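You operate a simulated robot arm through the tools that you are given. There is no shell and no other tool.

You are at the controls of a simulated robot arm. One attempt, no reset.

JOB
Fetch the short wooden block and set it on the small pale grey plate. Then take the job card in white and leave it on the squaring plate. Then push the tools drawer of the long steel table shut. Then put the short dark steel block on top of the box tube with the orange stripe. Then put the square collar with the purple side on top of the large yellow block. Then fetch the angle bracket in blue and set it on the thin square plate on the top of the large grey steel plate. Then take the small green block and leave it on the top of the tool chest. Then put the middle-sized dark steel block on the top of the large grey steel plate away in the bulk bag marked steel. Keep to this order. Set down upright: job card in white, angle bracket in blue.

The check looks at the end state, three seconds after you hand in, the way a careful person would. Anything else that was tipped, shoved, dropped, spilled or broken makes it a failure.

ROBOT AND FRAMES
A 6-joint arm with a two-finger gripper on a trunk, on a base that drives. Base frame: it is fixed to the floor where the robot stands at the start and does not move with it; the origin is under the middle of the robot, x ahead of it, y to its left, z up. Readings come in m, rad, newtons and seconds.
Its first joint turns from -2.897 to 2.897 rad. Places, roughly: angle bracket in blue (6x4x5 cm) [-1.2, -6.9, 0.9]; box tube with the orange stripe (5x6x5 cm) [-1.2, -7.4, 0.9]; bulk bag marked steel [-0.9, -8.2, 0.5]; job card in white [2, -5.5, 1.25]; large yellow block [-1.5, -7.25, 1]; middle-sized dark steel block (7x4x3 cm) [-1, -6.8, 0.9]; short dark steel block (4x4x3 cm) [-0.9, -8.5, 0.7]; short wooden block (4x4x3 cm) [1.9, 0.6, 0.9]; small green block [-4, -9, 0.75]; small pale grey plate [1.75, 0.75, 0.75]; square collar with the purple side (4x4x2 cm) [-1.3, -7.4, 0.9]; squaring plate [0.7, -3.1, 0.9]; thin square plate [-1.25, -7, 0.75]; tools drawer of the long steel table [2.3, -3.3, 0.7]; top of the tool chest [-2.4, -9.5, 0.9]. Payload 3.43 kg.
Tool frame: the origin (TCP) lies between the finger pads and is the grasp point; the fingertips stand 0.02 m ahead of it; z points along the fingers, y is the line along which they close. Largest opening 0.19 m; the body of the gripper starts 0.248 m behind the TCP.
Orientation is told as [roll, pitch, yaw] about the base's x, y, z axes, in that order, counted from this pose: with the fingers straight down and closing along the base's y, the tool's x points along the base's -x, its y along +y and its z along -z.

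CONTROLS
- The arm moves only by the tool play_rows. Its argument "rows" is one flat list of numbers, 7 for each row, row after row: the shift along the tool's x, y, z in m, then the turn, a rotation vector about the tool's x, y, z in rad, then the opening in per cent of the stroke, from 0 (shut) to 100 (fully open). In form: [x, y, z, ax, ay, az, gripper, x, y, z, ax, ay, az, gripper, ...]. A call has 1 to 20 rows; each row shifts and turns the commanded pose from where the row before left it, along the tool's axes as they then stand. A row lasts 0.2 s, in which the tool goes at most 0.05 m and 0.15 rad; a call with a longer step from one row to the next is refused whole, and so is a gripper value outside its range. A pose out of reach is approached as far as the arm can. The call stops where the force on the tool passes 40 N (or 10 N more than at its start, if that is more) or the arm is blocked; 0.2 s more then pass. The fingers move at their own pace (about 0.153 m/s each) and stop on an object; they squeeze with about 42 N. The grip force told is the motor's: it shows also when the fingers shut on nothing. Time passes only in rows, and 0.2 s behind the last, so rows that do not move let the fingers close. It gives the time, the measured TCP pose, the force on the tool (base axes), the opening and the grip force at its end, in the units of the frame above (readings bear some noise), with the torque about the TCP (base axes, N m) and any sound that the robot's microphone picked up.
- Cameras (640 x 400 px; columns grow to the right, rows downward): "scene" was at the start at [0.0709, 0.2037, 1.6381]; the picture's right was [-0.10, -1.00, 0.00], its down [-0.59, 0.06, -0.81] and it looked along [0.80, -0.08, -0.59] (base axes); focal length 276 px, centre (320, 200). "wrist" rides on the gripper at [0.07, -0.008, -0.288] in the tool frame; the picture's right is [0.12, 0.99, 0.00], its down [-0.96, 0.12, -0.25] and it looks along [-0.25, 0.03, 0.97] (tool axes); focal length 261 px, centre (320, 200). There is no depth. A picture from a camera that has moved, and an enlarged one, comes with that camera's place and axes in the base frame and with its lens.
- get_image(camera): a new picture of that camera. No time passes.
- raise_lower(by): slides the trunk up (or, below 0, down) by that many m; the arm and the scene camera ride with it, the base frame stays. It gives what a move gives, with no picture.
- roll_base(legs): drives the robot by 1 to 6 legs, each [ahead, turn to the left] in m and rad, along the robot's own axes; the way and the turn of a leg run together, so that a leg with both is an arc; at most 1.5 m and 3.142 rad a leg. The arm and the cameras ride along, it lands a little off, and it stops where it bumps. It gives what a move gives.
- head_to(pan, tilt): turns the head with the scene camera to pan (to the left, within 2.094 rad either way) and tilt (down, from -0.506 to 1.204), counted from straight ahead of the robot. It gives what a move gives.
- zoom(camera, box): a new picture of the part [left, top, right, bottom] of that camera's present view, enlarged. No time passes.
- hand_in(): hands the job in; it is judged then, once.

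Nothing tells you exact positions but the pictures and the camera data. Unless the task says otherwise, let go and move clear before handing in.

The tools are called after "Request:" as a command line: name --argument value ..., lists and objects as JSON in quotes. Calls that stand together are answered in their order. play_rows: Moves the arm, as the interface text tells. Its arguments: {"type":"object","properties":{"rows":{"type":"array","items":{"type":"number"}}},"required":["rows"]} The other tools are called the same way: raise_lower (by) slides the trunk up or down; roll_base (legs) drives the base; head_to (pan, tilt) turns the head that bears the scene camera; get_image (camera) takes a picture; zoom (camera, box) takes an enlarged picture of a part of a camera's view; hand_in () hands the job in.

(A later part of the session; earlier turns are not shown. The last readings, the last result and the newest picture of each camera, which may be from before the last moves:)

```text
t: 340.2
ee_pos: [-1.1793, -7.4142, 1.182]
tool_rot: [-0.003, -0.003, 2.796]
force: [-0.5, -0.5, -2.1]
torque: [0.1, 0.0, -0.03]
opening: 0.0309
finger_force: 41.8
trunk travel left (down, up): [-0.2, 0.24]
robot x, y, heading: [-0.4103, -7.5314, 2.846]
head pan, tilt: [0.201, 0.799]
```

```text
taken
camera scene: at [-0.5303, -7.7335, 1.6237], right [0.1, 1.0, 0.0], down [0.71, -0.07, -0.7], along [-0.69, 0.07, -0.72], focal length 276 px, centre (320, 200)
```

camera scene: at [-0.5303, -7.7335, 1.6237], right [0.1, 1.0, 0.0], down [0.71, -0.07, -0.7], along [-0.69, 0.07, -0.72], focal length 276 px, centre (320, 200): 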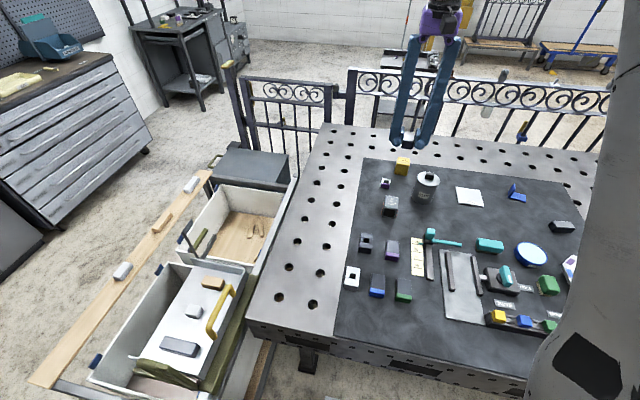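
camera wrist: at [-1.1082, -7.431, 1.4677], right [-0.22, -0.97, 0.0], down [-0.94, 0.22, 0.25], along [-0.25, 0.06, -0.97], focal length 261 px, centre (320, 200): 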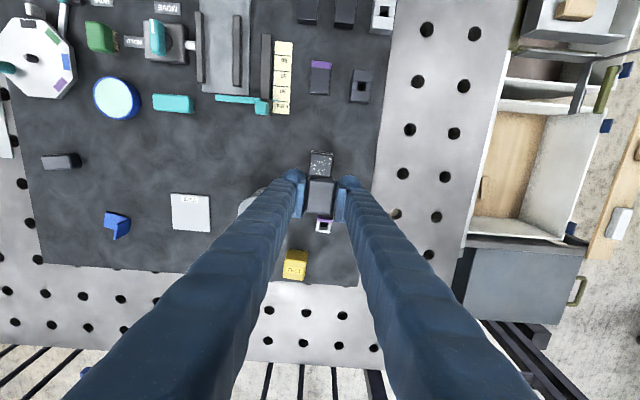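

Request:
zoom --camera "wrist" --box '[270, 130, 370, 192]'

```text
6.40 times, centred on (320, 161) of wrist
camera zoom: at [-1.1082, -7.431, 1.4677], right [-0.22, -0.97, 0.0], down [-0.94, 0.22, 0.25], along [-0.25, 0.06, -0.97], focal length 1668 px, centre (320, 450)
```

zoom: 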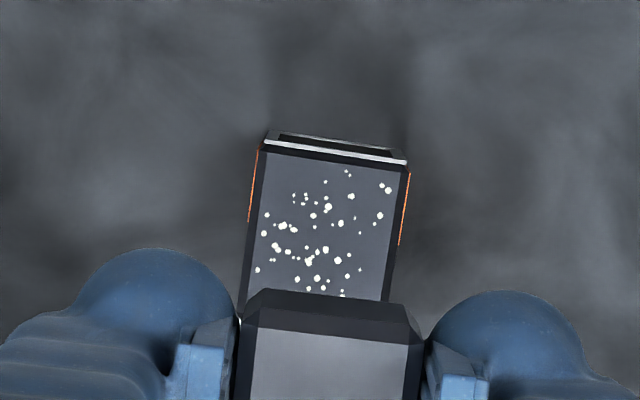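

Request:
play_rows --rows '[0, 0.002, 0.04, 0, 0, 0, 10, 0, 0, 0.04, 0, 0, 0, 10, 0, 0, 0.04, 0, 0, 0, 10, 0, 0, 0.04, 0, 0, 0, 10, 0, 0, 0.03, 0, 0, 0, 10, 0, 0, 0, 0, 0, 0, 10]'

Request:
zoom --camera "wrist" --box '[260, 140, 380, 215]'

Request:
zoom --camera "scene" --box '[350, 135, 478, 215]'

```text
t: 341.6
ee_pos: [-1.1796, -7.4138, 0.9892]
tool_rot: [-0.003, -0.005, 2.798]
force: [0.1, -0.1, -2.5]
torque: [0.01, -0.04, 0.04]
opening: 0.0308
finger_force: 42.3
trunk travel left (down, up): [-0.2, 0.24]
robot x, y, heading: [-0.4055, -7.5293, 2.844]
head pan, tilt: [0.201, 0.799]
```

```text
5.33 times, centred on (320, 178) of wrist
camera zoom: at [-1.1092, -7.4309, 1.2755], right [-0.22, -0.97, 0.0], down [-0.94, 0.22, 0.25], along [-0.25, 0.06, -0.97], focal length 1390 px, centre (320, 320)
```

zoom: 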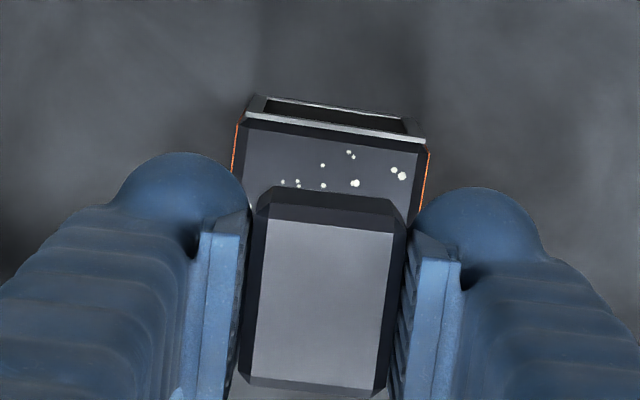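

```text
5.00 times, centred on (414, 175) of scene
camera zoom: at [-0.5306, -7.7327, 1.6238], right [0.1, 1.0, 0.0], down [0.71, -0.07, -0.7], along [-0.69, 0.07, -0.72], focal length 1378 px, centre (-150, 325)
```

zoom: 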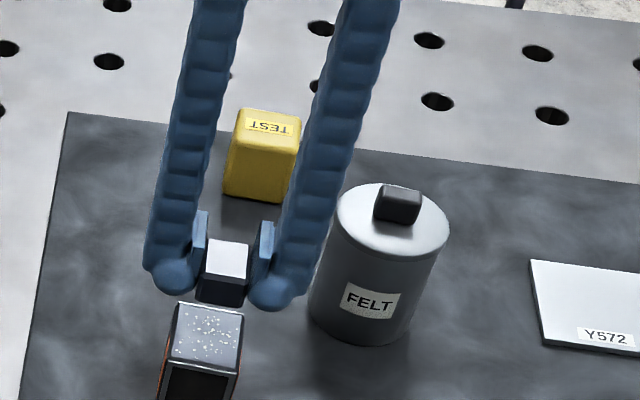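

Request:
play_rows --rows '[0, 0.001, 0.015, 0, 0, 0, 10, 0, 0, 0.01, 0, 0, 0, 10, 0, 0, 0.004, 0, 0, 0, 10, 0, 0, 0.004, 0, 0, 0, 10, 0, 0, 0.0, 0, 0, 0, 10]'

Request:
zoom --camera "scene" --box '[350, 155, 446, 215]'

```text
t: 342.8
ee_pos: [-1.1809, -7.4163, 0.9568]
tool_rot: [-0.002, -0.005, 2.799]
force: [0.2, 0.4, -1.9]
torque: [0.0, 0.0, 0.02]
opening: 0.0307
finger_force: 42.2
trunk travel left (down, up): [-0.2, 0.24]
robot x, y, heading: [-0.41, -7.5355, 2.846]
head pan, tilt: [0.201, 0.799]
```

```text
6.67 times, centred on (398, 185) of scene
camera zoom: at [-0.5309, -7.7326, 1.6237], right [0.1, 1.0, 0.0], down [0.71, -0.07, -0.7], along [-0.69, 0.07, -0.72], focal length 1837 px, centre (-200, 300)
```

zoom: 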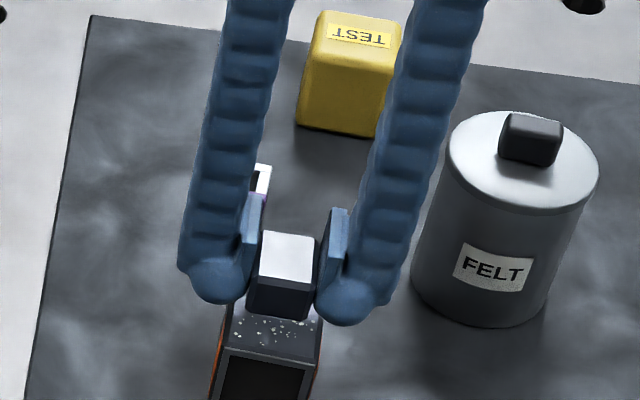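

Request:
play_rows --rows '[0, 0, 0.004, 0, 0, 0, 10, 0, 0, 0.0, 0, 0, 0, 10]'

Request:
play_rows --rows '[0, 0, 0.004, 0, 0, 0, 10, 0, 0, 0.0, 0, 0, 0, 10]'

```text
t: 343.4
ee_pos: [-1.1817, -7.4162, 0.9526]
tool_rot: [-0.003, -0.005, 2.798]
force: [0.7, -0.5, -2.6]
torque: [0.02, -0.01, 0.0]
opening: 0.0308
finger_force: 42.7
trunk travel left (down, up): [-0.2, 0.24]
robot x, y, heading: [-0.408, -7.5348, 2.849]
head pan, tilt: [0.201, 0.799]
```

```text
t: 344.0
ee_pos: [-1.1811, -7.4166, 0.9483]
tool_rot: [-0.003, -0.006, 2.798]
force: [0.0, -0.4, -2.8]
torque: [0.0, 0.0, -0.04]
opening: 0.0305
finger_force: 42.0
trunk travel left (down, up): [-0.2, 0.24]
robot x, y, heading: [-0.4078, -7.5335, 2.841]
head pan, tilt: [0.201, 0.799]
```

Request:
play_rows --rows '[0, 0, 0.003, 0, 0, 0, 10, 0, 0, 0.0, 0, 0, 0, 10]'

Request:
zoom --camera "scene" --box '[370, 175, 434, 215]'

```text
t: 344.6
ee_pos: [-1.181, -7.4158, 0.9457]
tool_rot: [-0.001, -0.006, 2.799]
force: [0.4, -1.0, -2.6]
torque: [0.0, -0.03, -0.02]
opening: 0.0307
finger_force: 41.8
trunk travel left (down, up): [-0.2, 0.24]
robot x, y, heading: [-0.4067, -7.5319, 2.842]
head pan, tilt: [0.201, 0.799]
```

```text
10.00 times, centred on (402, 195) of scene
camera zoom: at [-0.5309, -7.7326, 1.6237], right [0.1, 1.0, 0.0], down [0.71, -0.07, -0.7], along [-0.69, 0.07, -0.72], focal length 2756 px, centre (-500, 250)
```

zoom: 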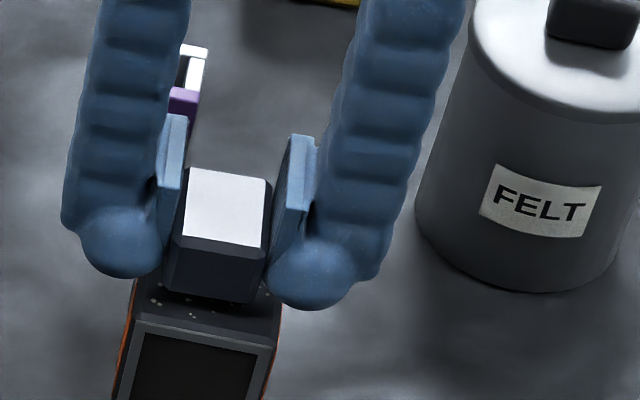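

Request:
play_rows --rows '[0, 0, 0.003, 0, 0, 0, 10, 0, 0, 0.0, 0, 0, 0, 10]'

Request:
play_rows --rows '[0, 0, 0.003, 0, 0, 0, 10, 0, 0, 0.0, 0, 0, 0, 10]'

```text
t: 345.2
ee_pos: [-1.1802, -7.4158, 0.9424]
tool_rot: [-0.002, -0.006, 2.798]
force: [0.3, -0.3, -2.3]
torque: [0.04, 0.02, -0.01]
opening: 0.0308
finger_force: 41.5
trunk travel left (down, up): [-0.2, 0.24]
robot x, y, heading: [-0.4066, -7.5322, 2.842]
head pan, tilt: [0.201, 0.799]
```

```text
t: 345.8
ee_pos: [-1.1813, -7.4168, 0.941]
tool_rot: [-0.002, -0.005, 2.797]
force: [0.7, 0.2, 2.5]
torque: [-0.09, -0.07, 0.02]
opening: 0.0312
finger_force: 42.7
trunk travel left (down, up): [-0.2, 0.24]
robot x, y, heading: [-0.41, -7.5346, 2.846]
head pan, tilt: [0.201, 0.799]
```

Request:
play_rows --rows '[0, 0, 0.001, 0, 0, 0, 10, 0, 0, 0.0, 0, 0, 0, 18, 0, 0, 0, 0, 0, 0, 24, 0, 0, 0, 0, 0, 0, 30, 0, 0, 0, 0, 0, 0, 32]'

Request:
zoom --camera "scene" --box '[370, 175, 434, 215]'

Request:
zoom --camera "wrist" --box '[260, 150, 380, 225]'

```text
t: 347.0
ee_pos: [-1.1811, -7.4155, 0.9388]
tool_rot: [-0.002, -0.005, 2.799]
force: [-0.4, -0.4, 0.5]
torque: [0.0, -0.01, 0.0]
opening: 0.0607
finger_force: 0.0
trunk travel left (down, up): [-0.2, 0.24]
robot x, y, heading: [-0.4076, -7.5338, 2.847]
head pan, tilt: [0.201, 0.799]
```

```text
10.00 times, centred on (402, 195) of scene
camera zoom: at [-0.5307, -7.7326, 1.6237], right [0.1, 1.0, 0.0], down [0.71, -0.07, -0.7], along [-0.69, 0.07, -0.72], focal length 2756 px, centre (-500, 250)
```

zoom: 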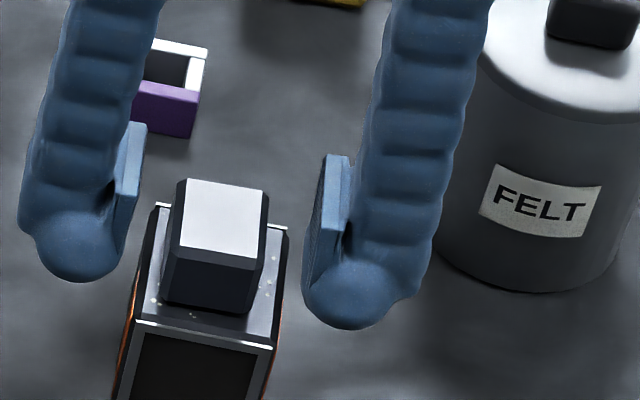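

```text
5.33 times, centred on (320, 188) of wrist
camera zoom: at [-1.1103, -7.4322, 1.2255], right [-0.22, -0.97, 0.0], down [-0.94, 0.22, 0.25], along [-0.25, 0.06, -0.97], focal length 1390 px, centre (320, 267)
```

zoom: 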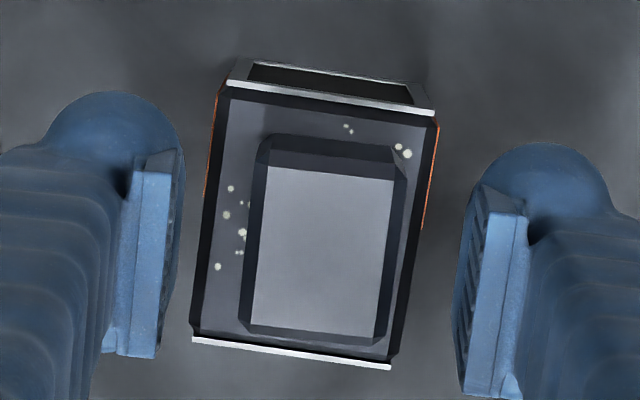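

The dark block sits squarely on the box tube. I'll rise clear, then creep 5 cm closer to the table so that the yellow block comes within reach.

Request:
play_rows --rows '[0, 0, -0.02, 0, 0, 0, 32, 0, 0, -0.04, 0, 0, 0, 32, 0, 0, -0.04, 0, 0, 0, 32, 0, 0, -0.04, 0, 0, 0, 32, 0, 0, -0.04, 0, 0, 0, 32, 0, 0, -0.04, 0, 0, 0, 32]'

Request:
roll_base --legs '[[0.05, 0]]'

Request:
get_image --camera "wrist"

Request:
zoom --camera "scene" --box '[350, 135, 478, 215]'

```text
t: 348.4
ee_pos: [-1.1795, -7.4169, 1.1595]
tool_rot: [-0.004, -0.006, 2.797]
force: [0.2, 0.7, 0.8]
torque: [-0.02, 0.0, 0.01]
opening: 0.0606
finger_force: 0.1
trunk travel left (down, up): [-0.2, 0.24]
robot x, y, heading: [-0.4066, -7.5322, 2.849]
head pan, tilt: [0.201, 0.799]
```

```text
t: 349.4
ee_pos: [-1.2292, -7.4031, 1.1583]
tool_rot: [-0.004, -0.003, 2.798]
force: [-0.6, 0.1, -0.4]
torque: [-0.05, -0.09, -0.02]
opening: 0.0608
finger_force: 0.0
trunk travel left (down, up): [-0.2, 0.24]
robot x, y, heading: [-0.4595, -7.516, 2.846]
head pan, tilt: [0.201, 0.799]
```

```text
taken
camera wrist: at [-1.1589, -7.4186, 1.4441], right [-0.22, -0.97, 0.0], down [-0.94, 0.22, 0.25], along [-0.24, 0.06, -0.97], focal length 261 px, centre (320, 200)
```

wrist: 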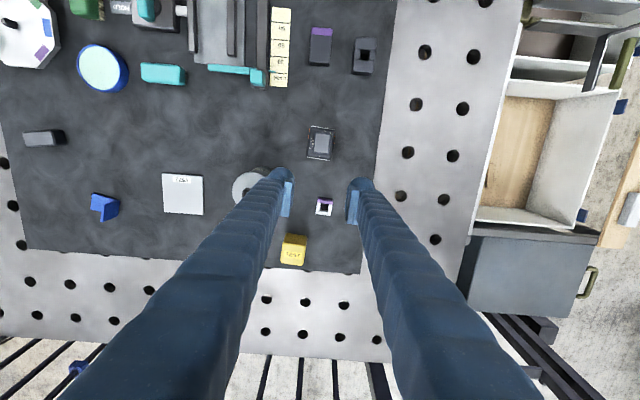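

```text
5.00 times, centred on (414, 175) of scene
camera zoom: at [-0.5797, -7.7177, 1.6236], right [0.1, 1.0, 0.0], down [0.71, -0.07, -0.7], along [-0.69, 0.07, -0.72], focal length 1378 px, centre (-150, 325)
```

zoom: 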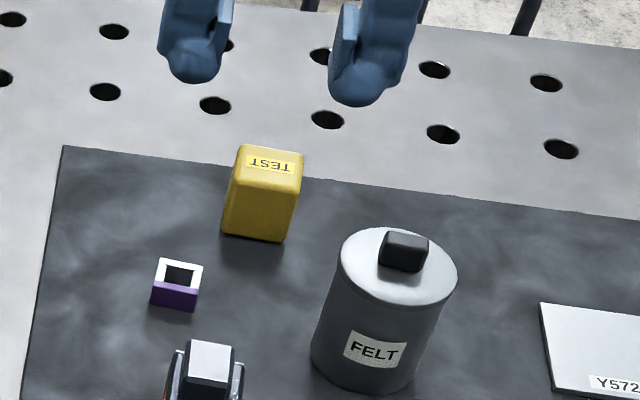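

Request:
zoom --camera "wrist" --box '[270, 180, 370, 243]'

Request:
zoom --camera "wrist" --box '[260, 200, 360, 290]'

```text
6.35 times, centred on (320, 212) of wrist
camera zoom: at [-1.1589, -7.4186, 1.4441], right [-0.22, -0.97, 0.0], down [-0.94, 0.22, 0.25], along [-0.24, 0.06, -0.97], focal length 1655 px, centre (320, 127)
```

zoom: 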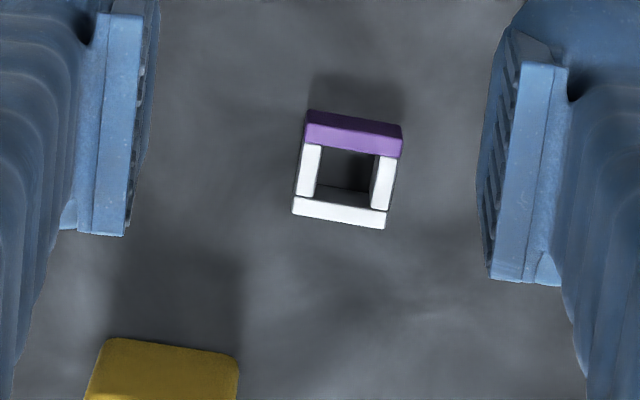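

```text
4.44 times, centred on (310, 245) of wrist
camera zoom: at [-1.1589, -7.4186, 1.4441], right [-0.22, -0.97, 0.0], down [-0.94, 0.22, 0.25], along [-0.24, 0.06, -0.97], focal length 1158 px, centre (364, 0)
```

zoom: 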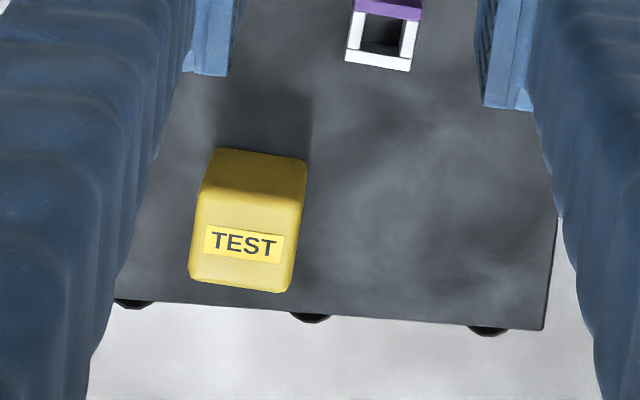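

The collar's centre is about (−1.320, −7.392), top near 0.89, and the yellow block's top centre (−1.398, −7.307, 0.93). I'll go down over the collar.

Request:
play_rows --rows '[-0.045, 0.01, 0, 0, 0, 0.05, 34, -0.0442, 0.0101, 0.01, 0, 0, 0, 34, 0, 0, 0.04, 0, 0, 0, 34, 0, 0, 0.04, 0, 0, 0, 34, 0, 0, 0.04, 0, 0, 0, 34, 0, 0, 0.03, 0, 0, 0, 34, 0, 0, 0, 0, 0, 0, 34]'

Request:
zoom --camera "wrist" --box '[240, 130, 400, 230]'

```text
t: 351.0
ee_pos: [-1.3194, -7.3877, 0.9978]
tool_rot: [-0.004, -0.005, 2.746]
force: [0.0, 0.0, -0.6]
torque: [-0.02, 0.0, 0.01]
opening: 0.0647
finger_force: 0.1
trunk travel left (down, up): [-0.2, 0.24]
robot x, y, heading: [-0.4539, -7.5194, 2.84]
head pan, tilt: [0.201, 0.799]
```

```text
4.00 times, centred on (320, 180) of wrist
camera zoom: at [-1.2495, -7.4077, 1.2854], right [-0.27, -0.96, 0.0], down [-0.93, 0.26, 0.25], along [-0.24, 0.07, -0.97], focal length 1043 px, centre (320, 280)
```

zoom: 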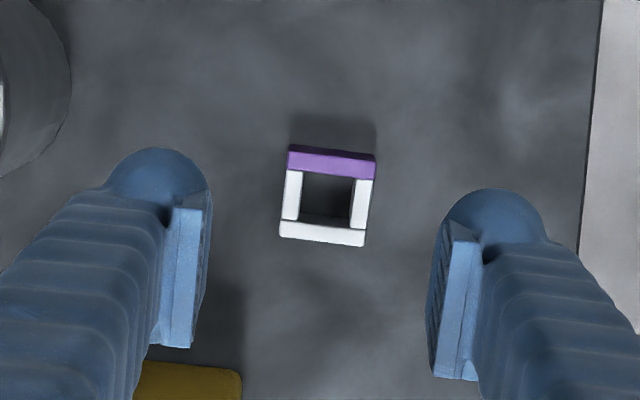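

Request:
play_rows --rows '[0.001, 0.0035, 0.04, 0, 0, -0.02, 34, 0, 0, 0.04, 0, 0, 0, 34, 0, 0, 0.012, 0, 0, 0, 34, 0, 0, 0.0, 0, 0, 0, 34]'

Request:
zoom --camera "wrist" --box '[240, 150, 400, 250]'

Request:
zoom --camera "scene" --box '[350, 135, 478, 215]'

```text
t: 352.0
ee_pos: [-1.3195, -7.3906, 0.9065]
tool_rot: [-0.002, -0.006, 2.768]
force: [0.3, -0.6, 0.5]
torque: [0.02, 0.02, -0.02]
opening: 0.0647
finger_force: 0.0
trunk travel left (down, up): [-0.2, 0.24]
robot x, y, heading: [-0.4572, -7.5172, 2.845]
head pan, tilt: [0.201, 0.799]
```

```text
4.00 times, centred on (320, 200) of wrist
camera zoom: at [-1.2493, -7.4093, 1.1937], right [-0.25, -0.97, 0.0], down [-0.94, 0.24, 0.25], along [-0.24, 0.07, -0.97], focal length 1043 px, centre (320, 200)
```

zoom: 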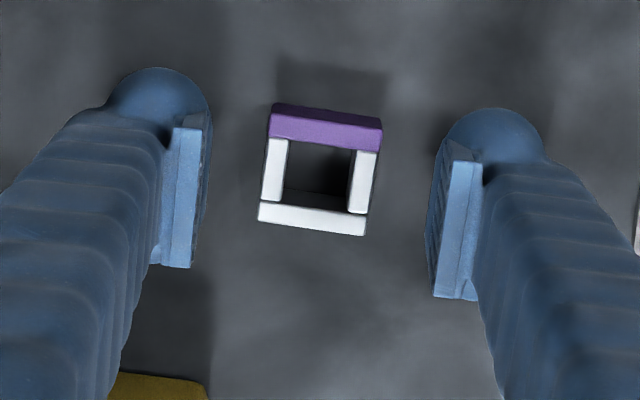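

```text
5.00 times, centred on (414, 175) of scene
camera zoom: at [-0.5786, -7.7179, 1.6238], right [0.1, 1.0, 0.0], down [0.71, -0.07, -0.7], along [-0.69, 0.07, -0.72], focal length 1378 px, centre (-150, 325)
```

zoom: 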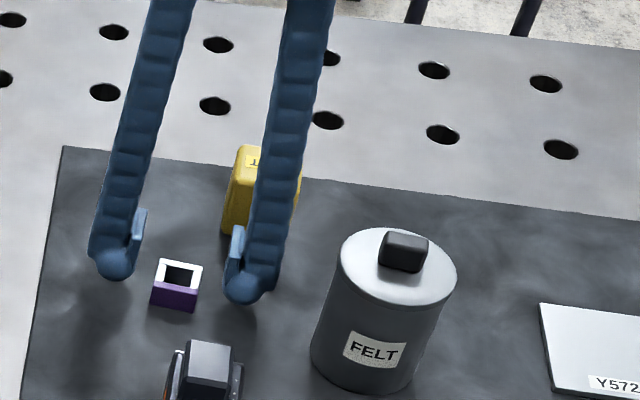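

Request:
play_rows --rows '[0, 0, 0.01, 0, 0, 0, 34, 0, 0, 0.0, 0, 0, 0, 34]'

Request:
play_rows --rows '[0, 0, 0.004, 0, 0, 0, 34, 0, 0, 0.0, 0, 0, 0, 34]'

```text
t: 352.6
ee_pos: [-1.3206, -7.3908, 0.8957]
tool_rot: [-0.001, -0.004, 2.768]
force: [-0.2, -0.3, 0.1]
torque: [0.01, 0.0, -0.01]
opening: 0.0648
finger_force: 0.1
trunk travel left (down, up): [-0.2, 0.24]
robot x, y, heading: [-0.4588, -7.5156, 2.841]
head pan, tilt: [0.201, 0.799]
```

```text
t: 353.2
ee_pos: [-1.32, -7.3916, 0.893]
tool_rot: [-0.002, -0.005, 2.768]
force: [0.4, 0.4, 0.1]
torque: [-0.02, 0.02, -0.03]
opening: 0.0645
finger_force: 0.1
trunk travel left (down, up): [-0.2, 0.24]
robot x, y, heading: [-0.4566, -7.5156, 2.847]
head pan, tilt: [0.201, 0.799]
```

Request:
play_rows --rows '[0, 0, 0, 0, 0, 0, 24, 0, 0, 0, 0, 0, 0, 10, 0, 0, 0, 0, 0, 0, 10, 0, 0, 0, 0, 0, 0, 10]'

Request:
zoom --camera "wrist" --box '[260, 150, 380, 225]'

```text
t: 354.2
ee_pos: [-1.3201, -7.3921, 0.8925]
tool_rot: [-0.002, -0.006, 2.768]
force: [-0.1, -0.8, 0.9]
torque: [-0.06, 0.02, -0.04]
opening: 0.0329
finger_force: 42.2
trunk travel left (down, up): [-0.2, 0.24]
robot x, y, heading: [-0.452, -7.5151, 2.847]
head pan, tilt: [0.201, 0.799]
```

```text
5.33 times, centred on (320, 188) of wrist
camera zoom: at [-1.2498, -7.4096, 1.1798], right [-0.25, -0.97, 0.0], down [-0.94, 0.24, 0.25], along [-0.24, 0.07, -0.97], focal length 1390 px, centre (320, 267)
```

zoom: 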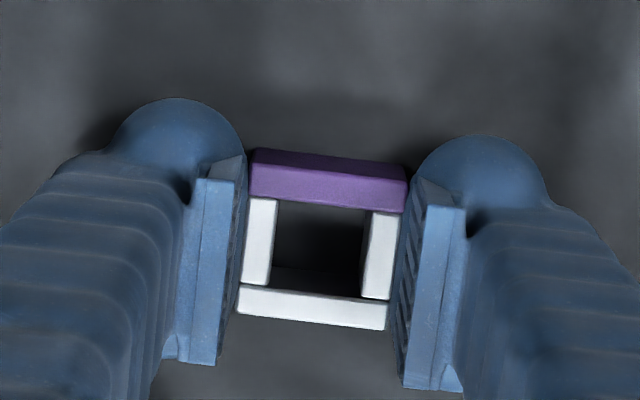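

Request:
play_rows --rows '[0, 0, -0.03, 0, 0, 0, 10, 0, 0, -0.04, 0, 0, 0, 10, 0, 0, -0.04, 0, 0, 0, 10, 0, 0, -0.03, 0, 0, 0, 10, -0.0356, -0.0169, 0, 0, 0, 0, 10, -0.0356, -0.0169, 0, 0, 0, 0, 10, -0.0356, -0.0168, 0, 0, 0, 0, 10, 0, 0, 0, 0, 0, 0, 10]'

Request:
get_image --camera "wrist"

Request:
zoom --camera "wrist" --box '[260, 140, 380, 215]'

Request:
zoom --camera "scene" --box '[350, 115, 478, 195]'

```text
t: 356.0
ee_pos: [-1.3999, -7.3064, 1.0357]
tool_rot: [-0.002, -0.006, 2.768]
force: [0.4, -0.1, -0.8]
torque: [-0.08, 0.02, 0.01]
opening: 0.0333
finger_force: 42.7
trunk travel left (down, up): [-0.2, 0.24]
robot x, y, heading: [-0.4595, -7.5167, 2.844]
head pan, tilt: [0.201, 0.799]
```

```text
taken
camera wrist: at [-1.3293, -7.325, 1.3218], right [-0.25, -0.97, 0.0], down [-0.94, 0.24, 0.25], along [-0.24, 0.07, -0.97], focal length 261 px, centre (320, 200)
```

wrist: 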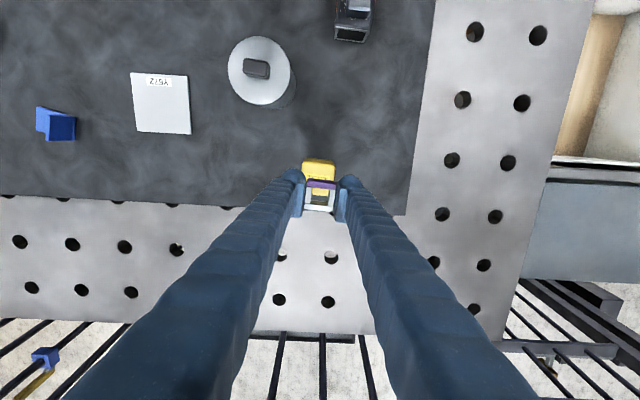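

```text
5.33 times, centred on (320, 178) of wrist
camera zoom: at [-1.3293, -7.325, 1.3218], right [-0.25, -0.97, 0.0], down [-0.94, 0.24, 0.25], along [-0.24, 0.07, -0.97], focal length 1390 px, centre (320, 320)
```

zoom: 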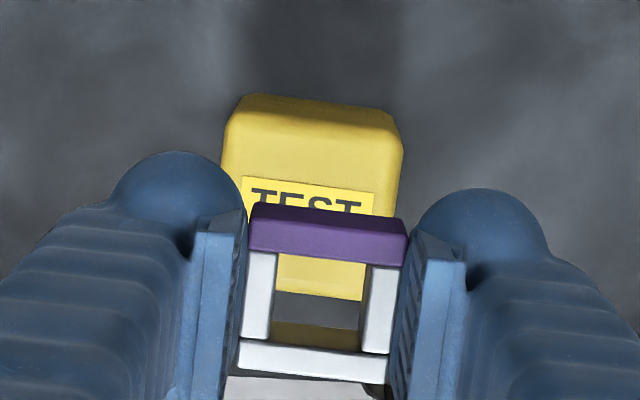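

```text
5.00 times, centred on (414, 155) of scene
camera zoom: at [-0.5778, -7.7177, 1.624], right [0.1, 1.0, 0.0], down [0.71, -0.07, -0.7], along [-0.69, 0.07, -0.72], focal length 1378 px, centre (-150, 425)
```

zoom: 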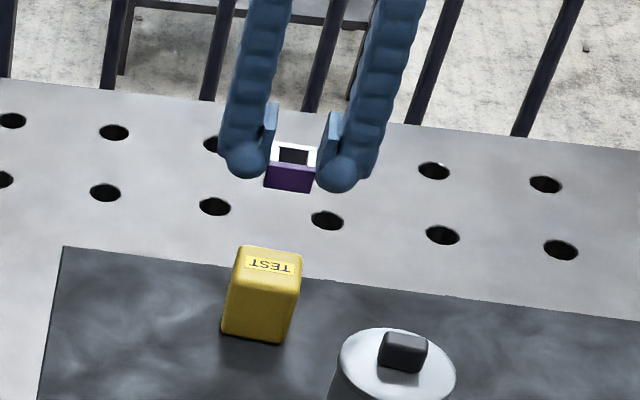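

Request:
play_rows --rows '[-0.003, -0.003, 0.03, 0, 0, 0, 10, 0, 0, 0.03, 0, 0, 0, 10, 0, 0, 0.01, 0, 0, 0, 10, 0, 0, 0, 0, 0, 0, 10]'

Request:
zoom --camera "wrist" --box '[260, 140, 380, 215]'

Request:
zoom --camera "scene" --box '[350, 115, 478, 195]'

```text
t: 357.0
ee_pos: [-1.4022, -7.3028, 0.9638]
tool_rot: [-0.001, -0.005, 2.769]
force: [-0.1, 0.2, -1.1]
torque: [-0.04, 0.01, -0.02]
opening: 0.0332
finger_force: 42.2
trunk travel left (down, up): [-0.2, 0.24]
robot x, y, heading: [-0.4567, -7.5166, 2.847]
head pan, tilt: [0.201, 0.799]
```

```text
5.33 times, centred on (320, 178) of wrist
camera zoom: at [-1.332, -7.321, 1.2499], right [-0.25, -0.97, 0.0], down [-0.94, 0.24, 0.25], along [-0.24, 0.07, -0.97], focal length 1390 px, centre (320, 320)
```

zoom: 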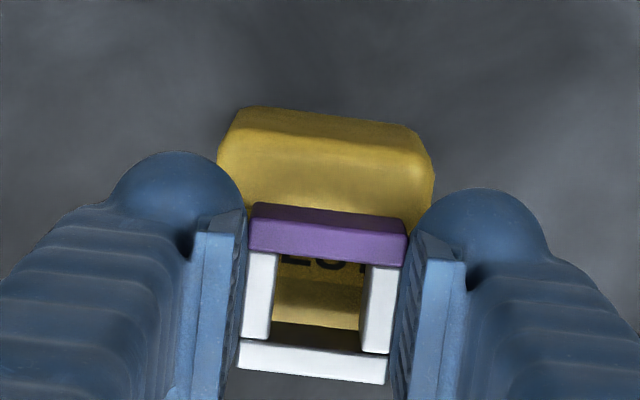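

```text
5.00 times, centred on (414, 155) of scene
camera zoom: at [-0.5789, -7.7178, 1.6237], right [0.1, 1.0, 0.0], down [0.71, -0.07, -0.7], along [-0.69, 0.07, -0.72], focal length 1378 px, centre (-150, 425)
```

zoom: 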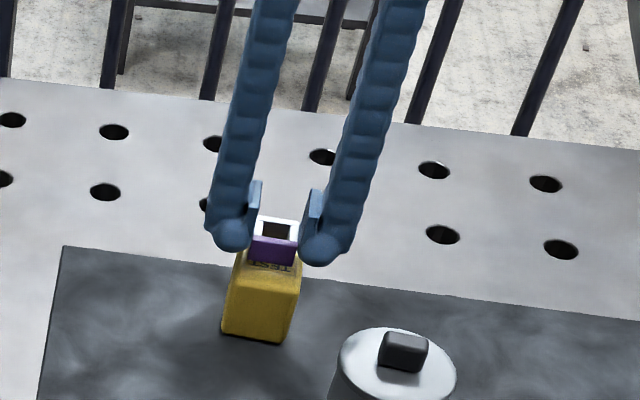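

Request:
play_rows --rows '[0, 0, 0.006, 0, 0, 0, 10, 0, 0, 0, 0, 0, 0, 10]'

Request:
play_rows --rows '[0, 0, 0.004, 0, 0, 0, 10, 0, 0, 0, 0, 0, 0, 10]'

Request:
play_rows --rows '[0, 0, 0.003, 0, 0, 0, 10, 0, 0, 0, 0, 0, 0, 10]'

```text
t: 357.6
ee_pos: [-1.4034, -7.3022, 0.9574]
tool_rot: [-0.001, -0.005, 2.769]
force: [-0.9, -0.1, -1.8]
torque: [0.01, 0.0, 0.02]
opening: 0.033
finger_force: 41.6
trunk travel left (down, up): [-0.2, 0.24]
robot x, y, heading: [-0.4568, -7.5187, 2.844]
head pan, tilt: [0.201, 0.799]
```

```text
t: 358.2
ee_pos: [-1.403, -7.3018, 0.9544]
tool_rot: [-0.001, -0.006, 2.769]
force: [0.3, 0.2, -1.2]
torque: [-0.01, 0.02, 0.02]
opening: 0.033
finger_force: 42.1
trunk travel left (down, up): [-0.2, 0.24]
robot x, y, heading: [-0.4573, -7.5163, 2.843]
head pan, tilt: [0.201, 0.799]
```

```text
t: 358.8
ee_pos: [-1.4036, -7.3018, 0.9531]
tool_rot: [-0.002, -0.007, 2.768]
force: [-0.4, -1.1, 16.5]
torque: [-0.32, -0.1, 0.01]
opening: 0.0329
finger_force: 41.5
trunk travel left (down, up): [-0.2, 0.24]
robot x, y, heading: [-0.461, -7.52, 2.846]
head pan, tilt: [0.201, 0.799]
```

Request:
play_rows --rows '[0, 0, -0.0015, 0, 0, 0, 10, 0, 0, 0, 0, 0, 0, 19, 0, 0, 0, 0, 0, 0, 24, 0, 0, 0, 0, 0, 0, 30, 0, 0, 0, 0, 0, 0, 34, 0, 0, -0.02, 0, 0, 0, 34, 0, 0, -0.04, 0, 0, 0, 34, 0, 0, -0.05, 0, 0, 0, 34, 0, 0, -0.05, 0, 0, 0, 34, 0, 0, -0.04, 0, 0, 0, 34]'

Request:
zoom --camera "wrist" --box '[260, 130, 380, 205]'

Request:
zoom --camera "scene" --box '[350, 135, 478, 215]'

```text
t: 361.0
ee_pos: [-1.4021, -7.3041, 1.1517]
tool_rot: [-0.002, -0.003, 2.769]
force: [0.5, 0.2, -0.3]
torque: [-0.01, -0.03, 0.0]
opening: 0.0646
finger_force: 0.1
trunk travel left (down, up): [-0.2, 0.24]
robot x, y, heading: [-0.4542, -7.5181, 2.84]
head pan, tilt: [0.201, 0.799]
```

```text
5.33 times, centred on (320, 168) of wrist
camera zoom: at [-1.3314, -7.3211, 1.4386], right [-0.25, -0.97, 0.0], down [-0.94, 0.24, 0.25], along [-0.24, 0.07, -0.97], focal length 1390 px, centre (320, 373)
```

zoom: 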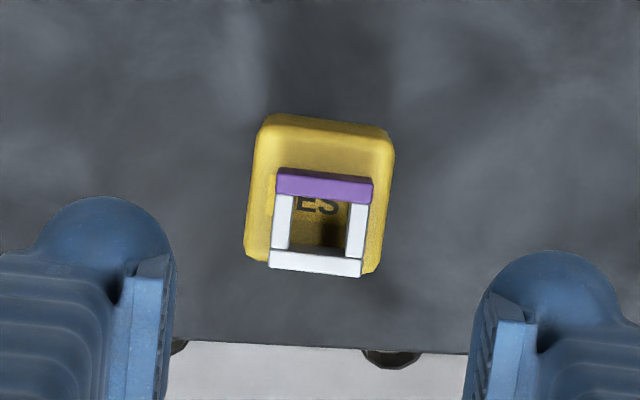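

```text
5.00 times, centred on (414, 175) of scene
camera zoom: at [-0.5792, -7.7178, 1.6236], right [0.1, 1.0, 0.0], down [0.71, -0.07, -0.7], along [-0.69, 0.07, -0.72], focal length 1378 px, centre (-150, 325)
```

zoom: 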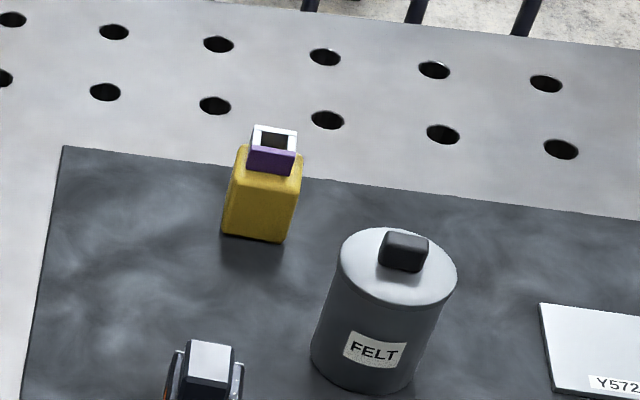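

The collar sits on the yellow block. Next the blue angle bracket, about (−1.21, −6.91), still within reach from here; I'll hover over it to see how it stands.

Request:
play_rows --rows '[0.0056, -0.0444, 0, 0, 0, 0, 40, 0.0056, -0.0444, 0, 0, 0, 0, 40, 0.0056, -0.0444, 0, 0, 0, 0, 40, 0.0056, -0.0444, 0, 0, 0, 0, 40, 0.0056, -0.0444, 0, 0, 0, 0, 40, 0.0056, -0.0444, 0, 0, 0, 0, 40, 0.0056, -0.0444, 0, 0, 0, 0, 40, 0.0056, -0.0444, 0, 0, 0, 0, 40, 0.0056, -0.0444, 0, 0, 0, 0, 40]'

Request:
get_image --camera "wrist"

Request:
zoom --camera "wrist" --box '[250, 140, 410, 240]'

Request:
zoom --camera "scene" --box '[450, 150, 610, 250]'

```text
t: 363.0
ee_pos: [-1.2087, -6.948, 1.153]
tool_rot: [-0.002, -0.005, 2.768]
force: [-0.4, -0.3, -0.6]
torque: [0.02, -0.01, 0.0]
opening: 0.0761
finger_force: 0.1
trunk travel left (down, up): [-0.2, 0.24]
robot x, y, heading: [-0.4547, -7.514, 2.84]
head pan, tilt: [0.201, 0.799]
```

```text
taken
camera wrist: at [-1.1388, -6.9665, 1.4396], right [-0.25, -0.97, 0.0], down [-0.94, 0.24, 0.25], along [-0.24, 0.07, -0.97], focal length 261 px, centre (320, 200)
```

wrist: 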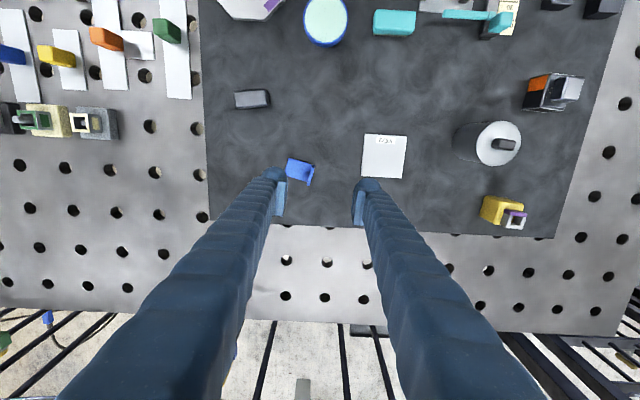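

```text
4.00 times, centred on (330, 190) of wrist
camera zoom: at [-1.1388, -6.9665, 1.4396], right [-0.25, -0.97, 0.0], down [-0.94, 0.24, 0.25], along [-0.24, 0.07, -0.97], focal length 1043 px, centre (280, 240)
```

zoom: 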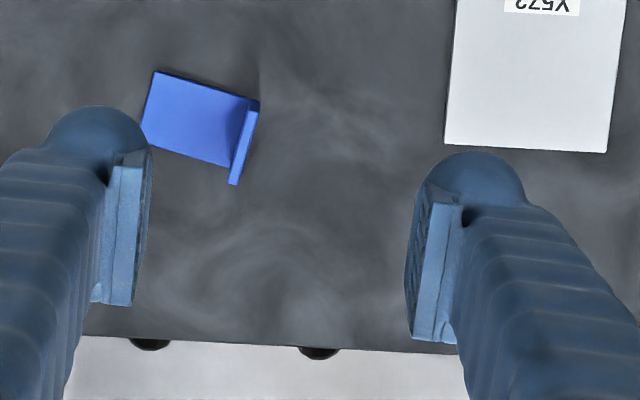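

```text
4.00 times, centred on (530, 200) of scene
camera zoom: at [-0.5786, -7.7179, 1.6237], right [0.1, 1.0, 0.0], down [0.71, -0.07, -0.7], along [-0.69, 0.07, -0.72], focal length 1102 px, centre (-520, 200)
```

zoom: 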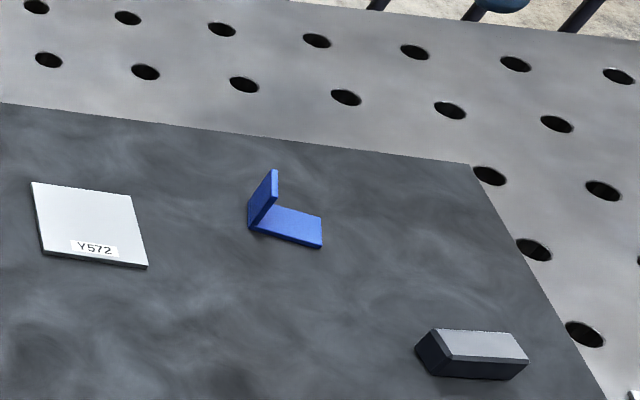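

The bracket stands with its base flat and its upright leg on the side toward the white Y572 plate; leg centre about (−1.218, −6.928), top near 0.914. I'll turn to pinch the upright leg and come down over it.

Request:
play_rows --rows '[-0.0157, -0.0153, 0, 0, 0, 0.119, 30, 0, 0, 0.04, 0, 0, 0, 30, 0, 0, 0.04, 0, 0, 0, 30, 0, 0, 0.04, 0, 0, 0, 30, 0, 0, 0.04, 0, 0, 0, 30, 0, 0, 0.02, 0, 0, 0, 30, 0, 0, 0, 0, 0, 0, 30]'

Request:
zoom --camera "wrist" --box '[240, 130, 400, 230]'

Request:
zoom --camera "scene" --box '[450, 150, 610, 250]'

```text
t: 364.6
ee_pos: [-1.2193, -6.9285, 0.9737]
tool_rot: [-0.002, -0.006, 2.646]
force: [0.6, -0.1, 0.2]
torque: [0.0, 0.01, -0.01]
opening: 0.0571
finger_force: 0.1
trunk travel left (down, up): [-0.2, 0.24]
robot x, y, heading: [-0.4534, -7.5165, 2.841]
head pan, tilt: [0.201, 0.799]
```

```text
4.00 times, centred on (320, 180) of wrist
camera zoom: at [-1.1513, -6.9549, 1.2592], right [-0.37, -0.93, 0.0], down [-0.9, 0.35, 0.25], along [-0.23, 0.09, -0.97], focal length 1043 px, centre (320, 280)
```

zoom: 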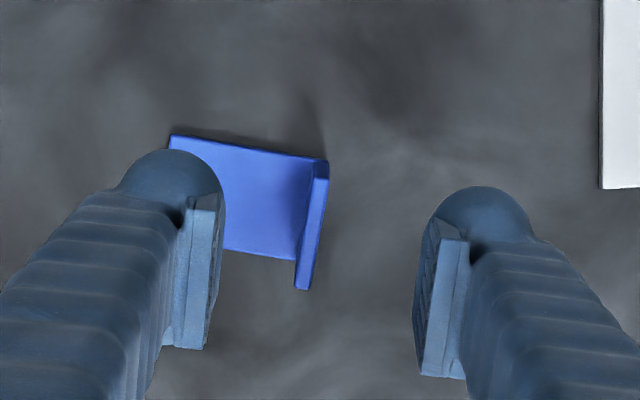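

```text
4.00 times, centred on (530, 200) of scene
camera zoom: at [-0.5784, -7.7178, 1.6238], right [0.1, 1.0, 0.0], down [0.71, -0.07, -0.7], along [-0.69, 0.07, -0.72], focal length 1102 px, centre (-520, 200)
```

zoom: 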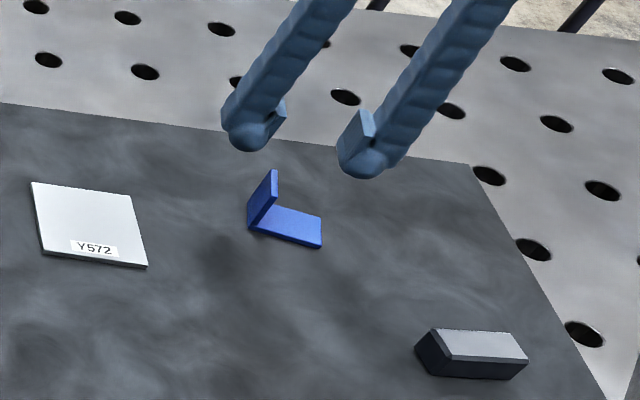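

Request:
play_rows --rows '[0, -0.0025, 0.03, 0, 0, 0.04, 30, 0, 0, 0.03, 0, 0, 0, 30, 0, 0, 0.01, 0, 0, 0, 30, 0, 0, 0, 0, 0, 0, 30]'

Request:
zoom --camera "wrist" --box '[240, 150, 400, 250]'

Request:
zoom --camera "scene" --box '[470, 160, 570, 222]'

```text
t: 365.6
ee_pos: [-1.2184, -6.9268, 0.9025]
tool_rot: [-0.002, -0.005, 2.607]
force: [0.6, 0.3, 0.1]
torque: [-0.01, 0.03, -0.03]
opening: 0.0571
finger_force: 0.0
trunk travel left (down, up): [-0.2, 0.24]
robot x, y, heading: [-0.4561, -7.5164, 2.847]
head pan, tilt: [0.201, 0.799]
```

```text
4.00 times, centred on (320, 200) of wrist
camera zoom: at [-1.1516, -6.9554, 1.1894], right [-0.4, -0.92, 0.0], down [-0.89, 0.39, 0.25], along [-0.23, 0.1, -0.97], focal length 1043 px, centre (320, 200)
```

zoom: 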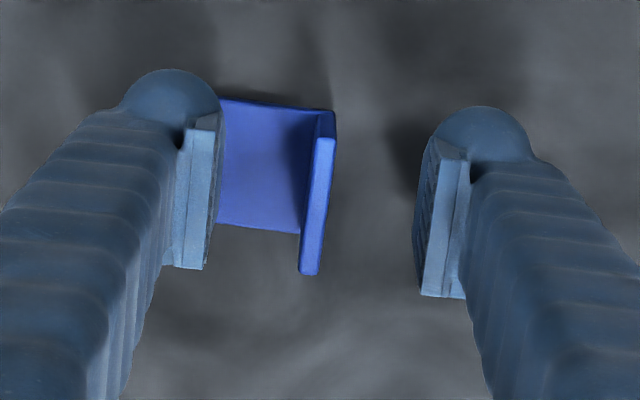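

```text
6.40 times, centred on (520, 191) of scene
camera zoom: at [-0.5788, -7.7177, 1.6238], right [0.1, 1.0, 0.0], down [0.71, -0.07, -0.7], along [-0.69, 0.07, -0.72], focal length 1764 px, centre (-960, 258)
```

zoom: 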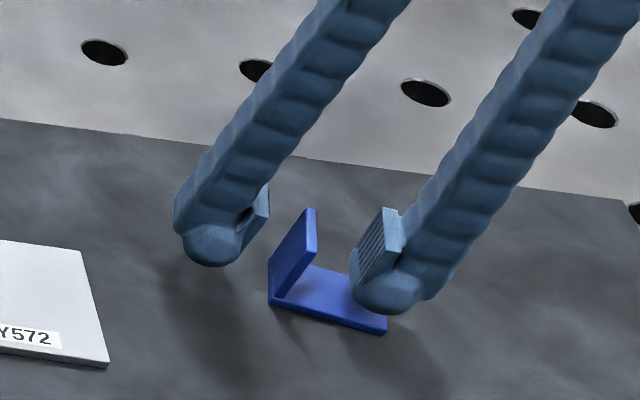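

Request:
play_rows --rows '[0, 0, 0, 0, 0, 0, 20, 0, 0, 0, 0, 0, 0, 10, 0, 0, 0, 0, 0, 0, 4, 0, 0, 0, 0, 0, 0, 0, 0, 0, 0, 0, 0, 0, 0, 0, 0, 0, 0, 0, 0, 0]'

Request:
zoom --camera "scene" --box '[470, 160, 570, 222]'

```text
t: 367.0
ee_pos: [-1.2177, -6.9267, 0.9029]
tool_rot: [-0.002, -0.006, 2.608]
force: [-0.3, 0.3, -0.2]
torque: [-0.01, 0.04, -0.01]
opening: 0.0061
finger_force: 39.1
trunk travel left (down, up): [-0.2, 0.24]
robot x, y, heading: [-0.455, -7.5207, 2.844]
head pan, tilt: [0.201, 0.799]
```

```text
6.40 times, centred on (520, 191) of scene
camera zoom: at [-0.5787, -7.7177, 1.6237], right [0.1, 1.0, 0.0], down [0.71, -0.07, -0.7], along [-0.69, 0.07, -0.72], focal length 1764 px, centre (-960, 258)
```

zoom: 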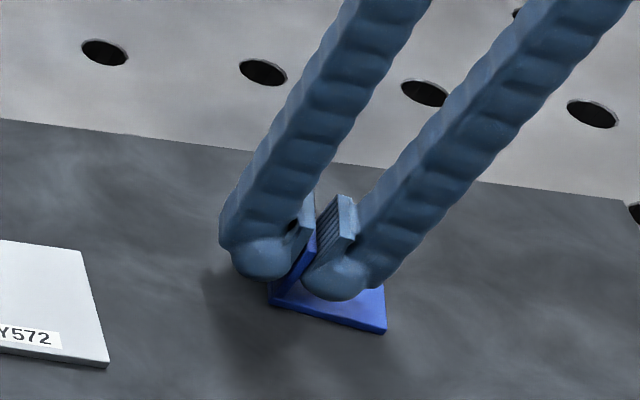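

Request:
play_rows --rows '[0, 0, -0.02, 0, 0, 0, 0, 0, 0, -0.03, 0, 0, 0, 0, 0, 0, -0.03, 0, 0, 0, 0, 0.0169, 0.0329, 0, 0, 0, 0, 0, 0.0169, 0.0329, 0, 0, 0, 0, 0, 0.0169, 0.0329, 0, 0, 0, 0, 0, 0.0169, 0.0329, 0, 0, 0, 0, 0, 0.0169, 0.0331, 0, 0, 0, 0, 0, 0, 0, 0, 0, 0, -0.1175, 0, 0, 0, 0, 0, 0, -0.1175, 0, 0, 0, 0, 0, 0, 0, 0]'

Request:
zoom --camera "wrist" --box '[220, 110, 420, 235]'

Request:
zoom --camera "scene" --box '[410, 140, 570, 240]'

```text
t: 369.4
ee_pos: [-1.2275, -7.1112, 0.9831]
tool_rot: [-0.003, -0.005, 2.844]
force: [0.1, 0.7, -1.9]
torque: [-0.03, -0.01, 0.02]
opening: 0.0059
finger_force: 38.7
trunk travel left (down, up): [-0.2, 0.24]
robot x, y, heading: [-0.4606, -7.5158, 2.846]
head pan, tilt: [0.201, 0.799]
```

```text
3.20 times, centred on (320, 172) of wrist
camera zoom: at [-1.1567, -7.1242, 1.2686], right [-0.18, -0.98, 0.0], down [-0.95, 0.17, 0.25], along [-0.25, 0.05, -0.97], focal length 834 px, centre (320, 288)
```

zoom: 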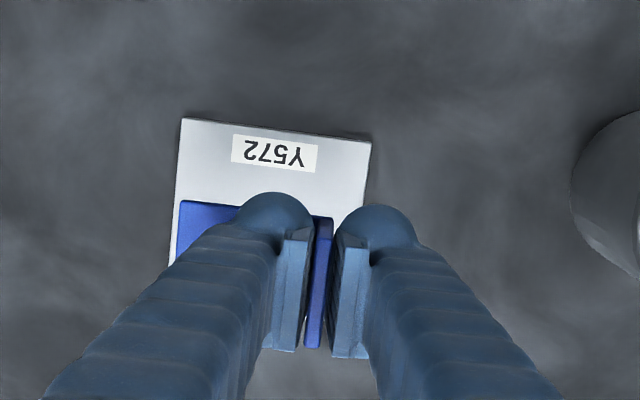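

```text
4.00 times, centred on (490, 190) of scene
camera zoom: at [-0.5787, -7.7179, 1.6237], right [0.1, 1.0, 0.0], down [0.71, -0.07, -0.7], along [-0.69, 0.07, -0.72], focal length 1102 px, centre (-360, 240)
```

zoom: 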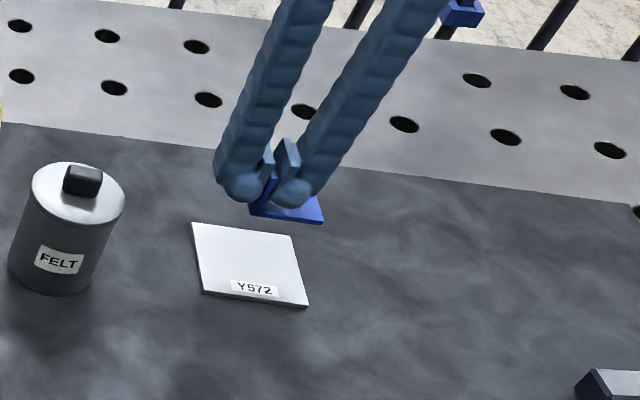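

Request:
play_rows --rows '[0, -0.001, 0.03, 0, 0, 0, 0, 0, 0, 0.02, 0, 0, 0, 0, 0, 0, 0.01, 0, 0, 0, 0, 0, 0, 0, 0, 0, 0, 0]'

Request:
zoom --camera "scene" --box '[430, 155, 530, 217]'

Request:
play_rows --rows '[0, 0, 0.005, 0, 0, 0, 0, 0, 0, 0, 0, 0, 0, 0]'

Request:
play_rows --rows '[0, 0, 0.004, 0, 0, 0, 0, 0, 0, 0, 0, 0, 0, 0]'

```text
t: 370.4
ee_pos: [-1.2281, -7.1101, 0.9229]
tool_rot: [-0.005, -0.005, 2.844]
force: [0.2, -0.4, -2.0]
torque: [-0.05, 0.04, 0.0]
opening: 0.0059
finger_force: 38.8
trunk travel left (down, up): [-0.2, 0.24]
robot x, y, heading: [-0.4578, -7.514, 2.844]
head pan, tilt: [0.201, 0.799]
```

```text
6.40 times, centred on (480, 186) of scene
camera zoom: at [-0.5787, -7.7177, 1.6238], right [0.1, 1.0, 0.0], down [0.71, -0.07, -0.7], along [-0.69, 0.07, -0.72], focal length 1764 px, centre (-704, 290)
```

zoom: 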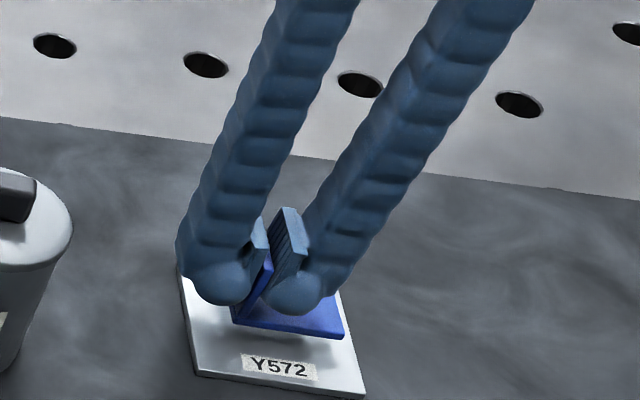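

```text
t: 371.0
ee_pos: [-1.2286, -7.1091, 0.9159]
tool_rot: [-0.002, -0.007, 2.843]
force: [-0.1, -1.1, -1.7]
torque: [-0.02, 0.01, 0.01]
opening: 0.0062
finger_force: 39.1
trunk travel left (down, up): [-0.2, 0.24]
robot x, y, heading: [-0.4555, -7.5163, 2.845]
head pan, tilt: [0.201, 0.799]
```

```text
t: 371.6
ee_pos: [-1.2277, -7.1091, 0.9133]
tool_rot: [-0.003, -0.003, 2.844]
force: [0.0, -0.2, -1.6]
torque: [-0.03, 0.01, -0.02]
opening: 0.0058
finger_force: 39.0
trunk travel left (down, up): [-0.2, 0.24]
robot x, y, heading: [-0.4553, -7.5189, 2.841]
head pan, tilt: [0.201, 0.799]
```

Request:
play_rows --rows '[0, 0, 0.003, 0, 0, 0, 0, 0, 0, 0, 0, 0, 0, 0]'

Request:
play_rows --rows '[0, 0, 0.002, 0, 0, 0, 0, 0, 0, 0, 0, 0, 0, 0]'

```text
t: 372.2
ee_pos: [-1.2292, -7.1106, 0.9097]
tool_rot: [-0.003, -0.006, 2.843]
force: [0.9, 0.5, -1.6]
torque: [-0.01, -0.02, 0.0]
opening: 0.0059
finger_force: 38.9
trunk travel left (down, up): [-0.2, 0.24]
robot x, y, heading: [-0.4564, -7.5211, 2.845]
head pan, tilt: [0.201, 0.799]
```

```text
t: 372.8
ee_pos: [-1.2287, -7.1107, 0.9092]
tool_rot: [-0.003, -0.005, 2.842]
force: [-1.3, -1.5, 4.5]
torque: [0.0, -0.02, -0.02]
opening: 0.0059
finger_force: 39.0
trunk travel left (down, up): [-0.2, 0.24]
robot x, y, heading: [-0.4586, -7.5182, 2.847]
head pan, tilt: [0.201, 0.799]
```

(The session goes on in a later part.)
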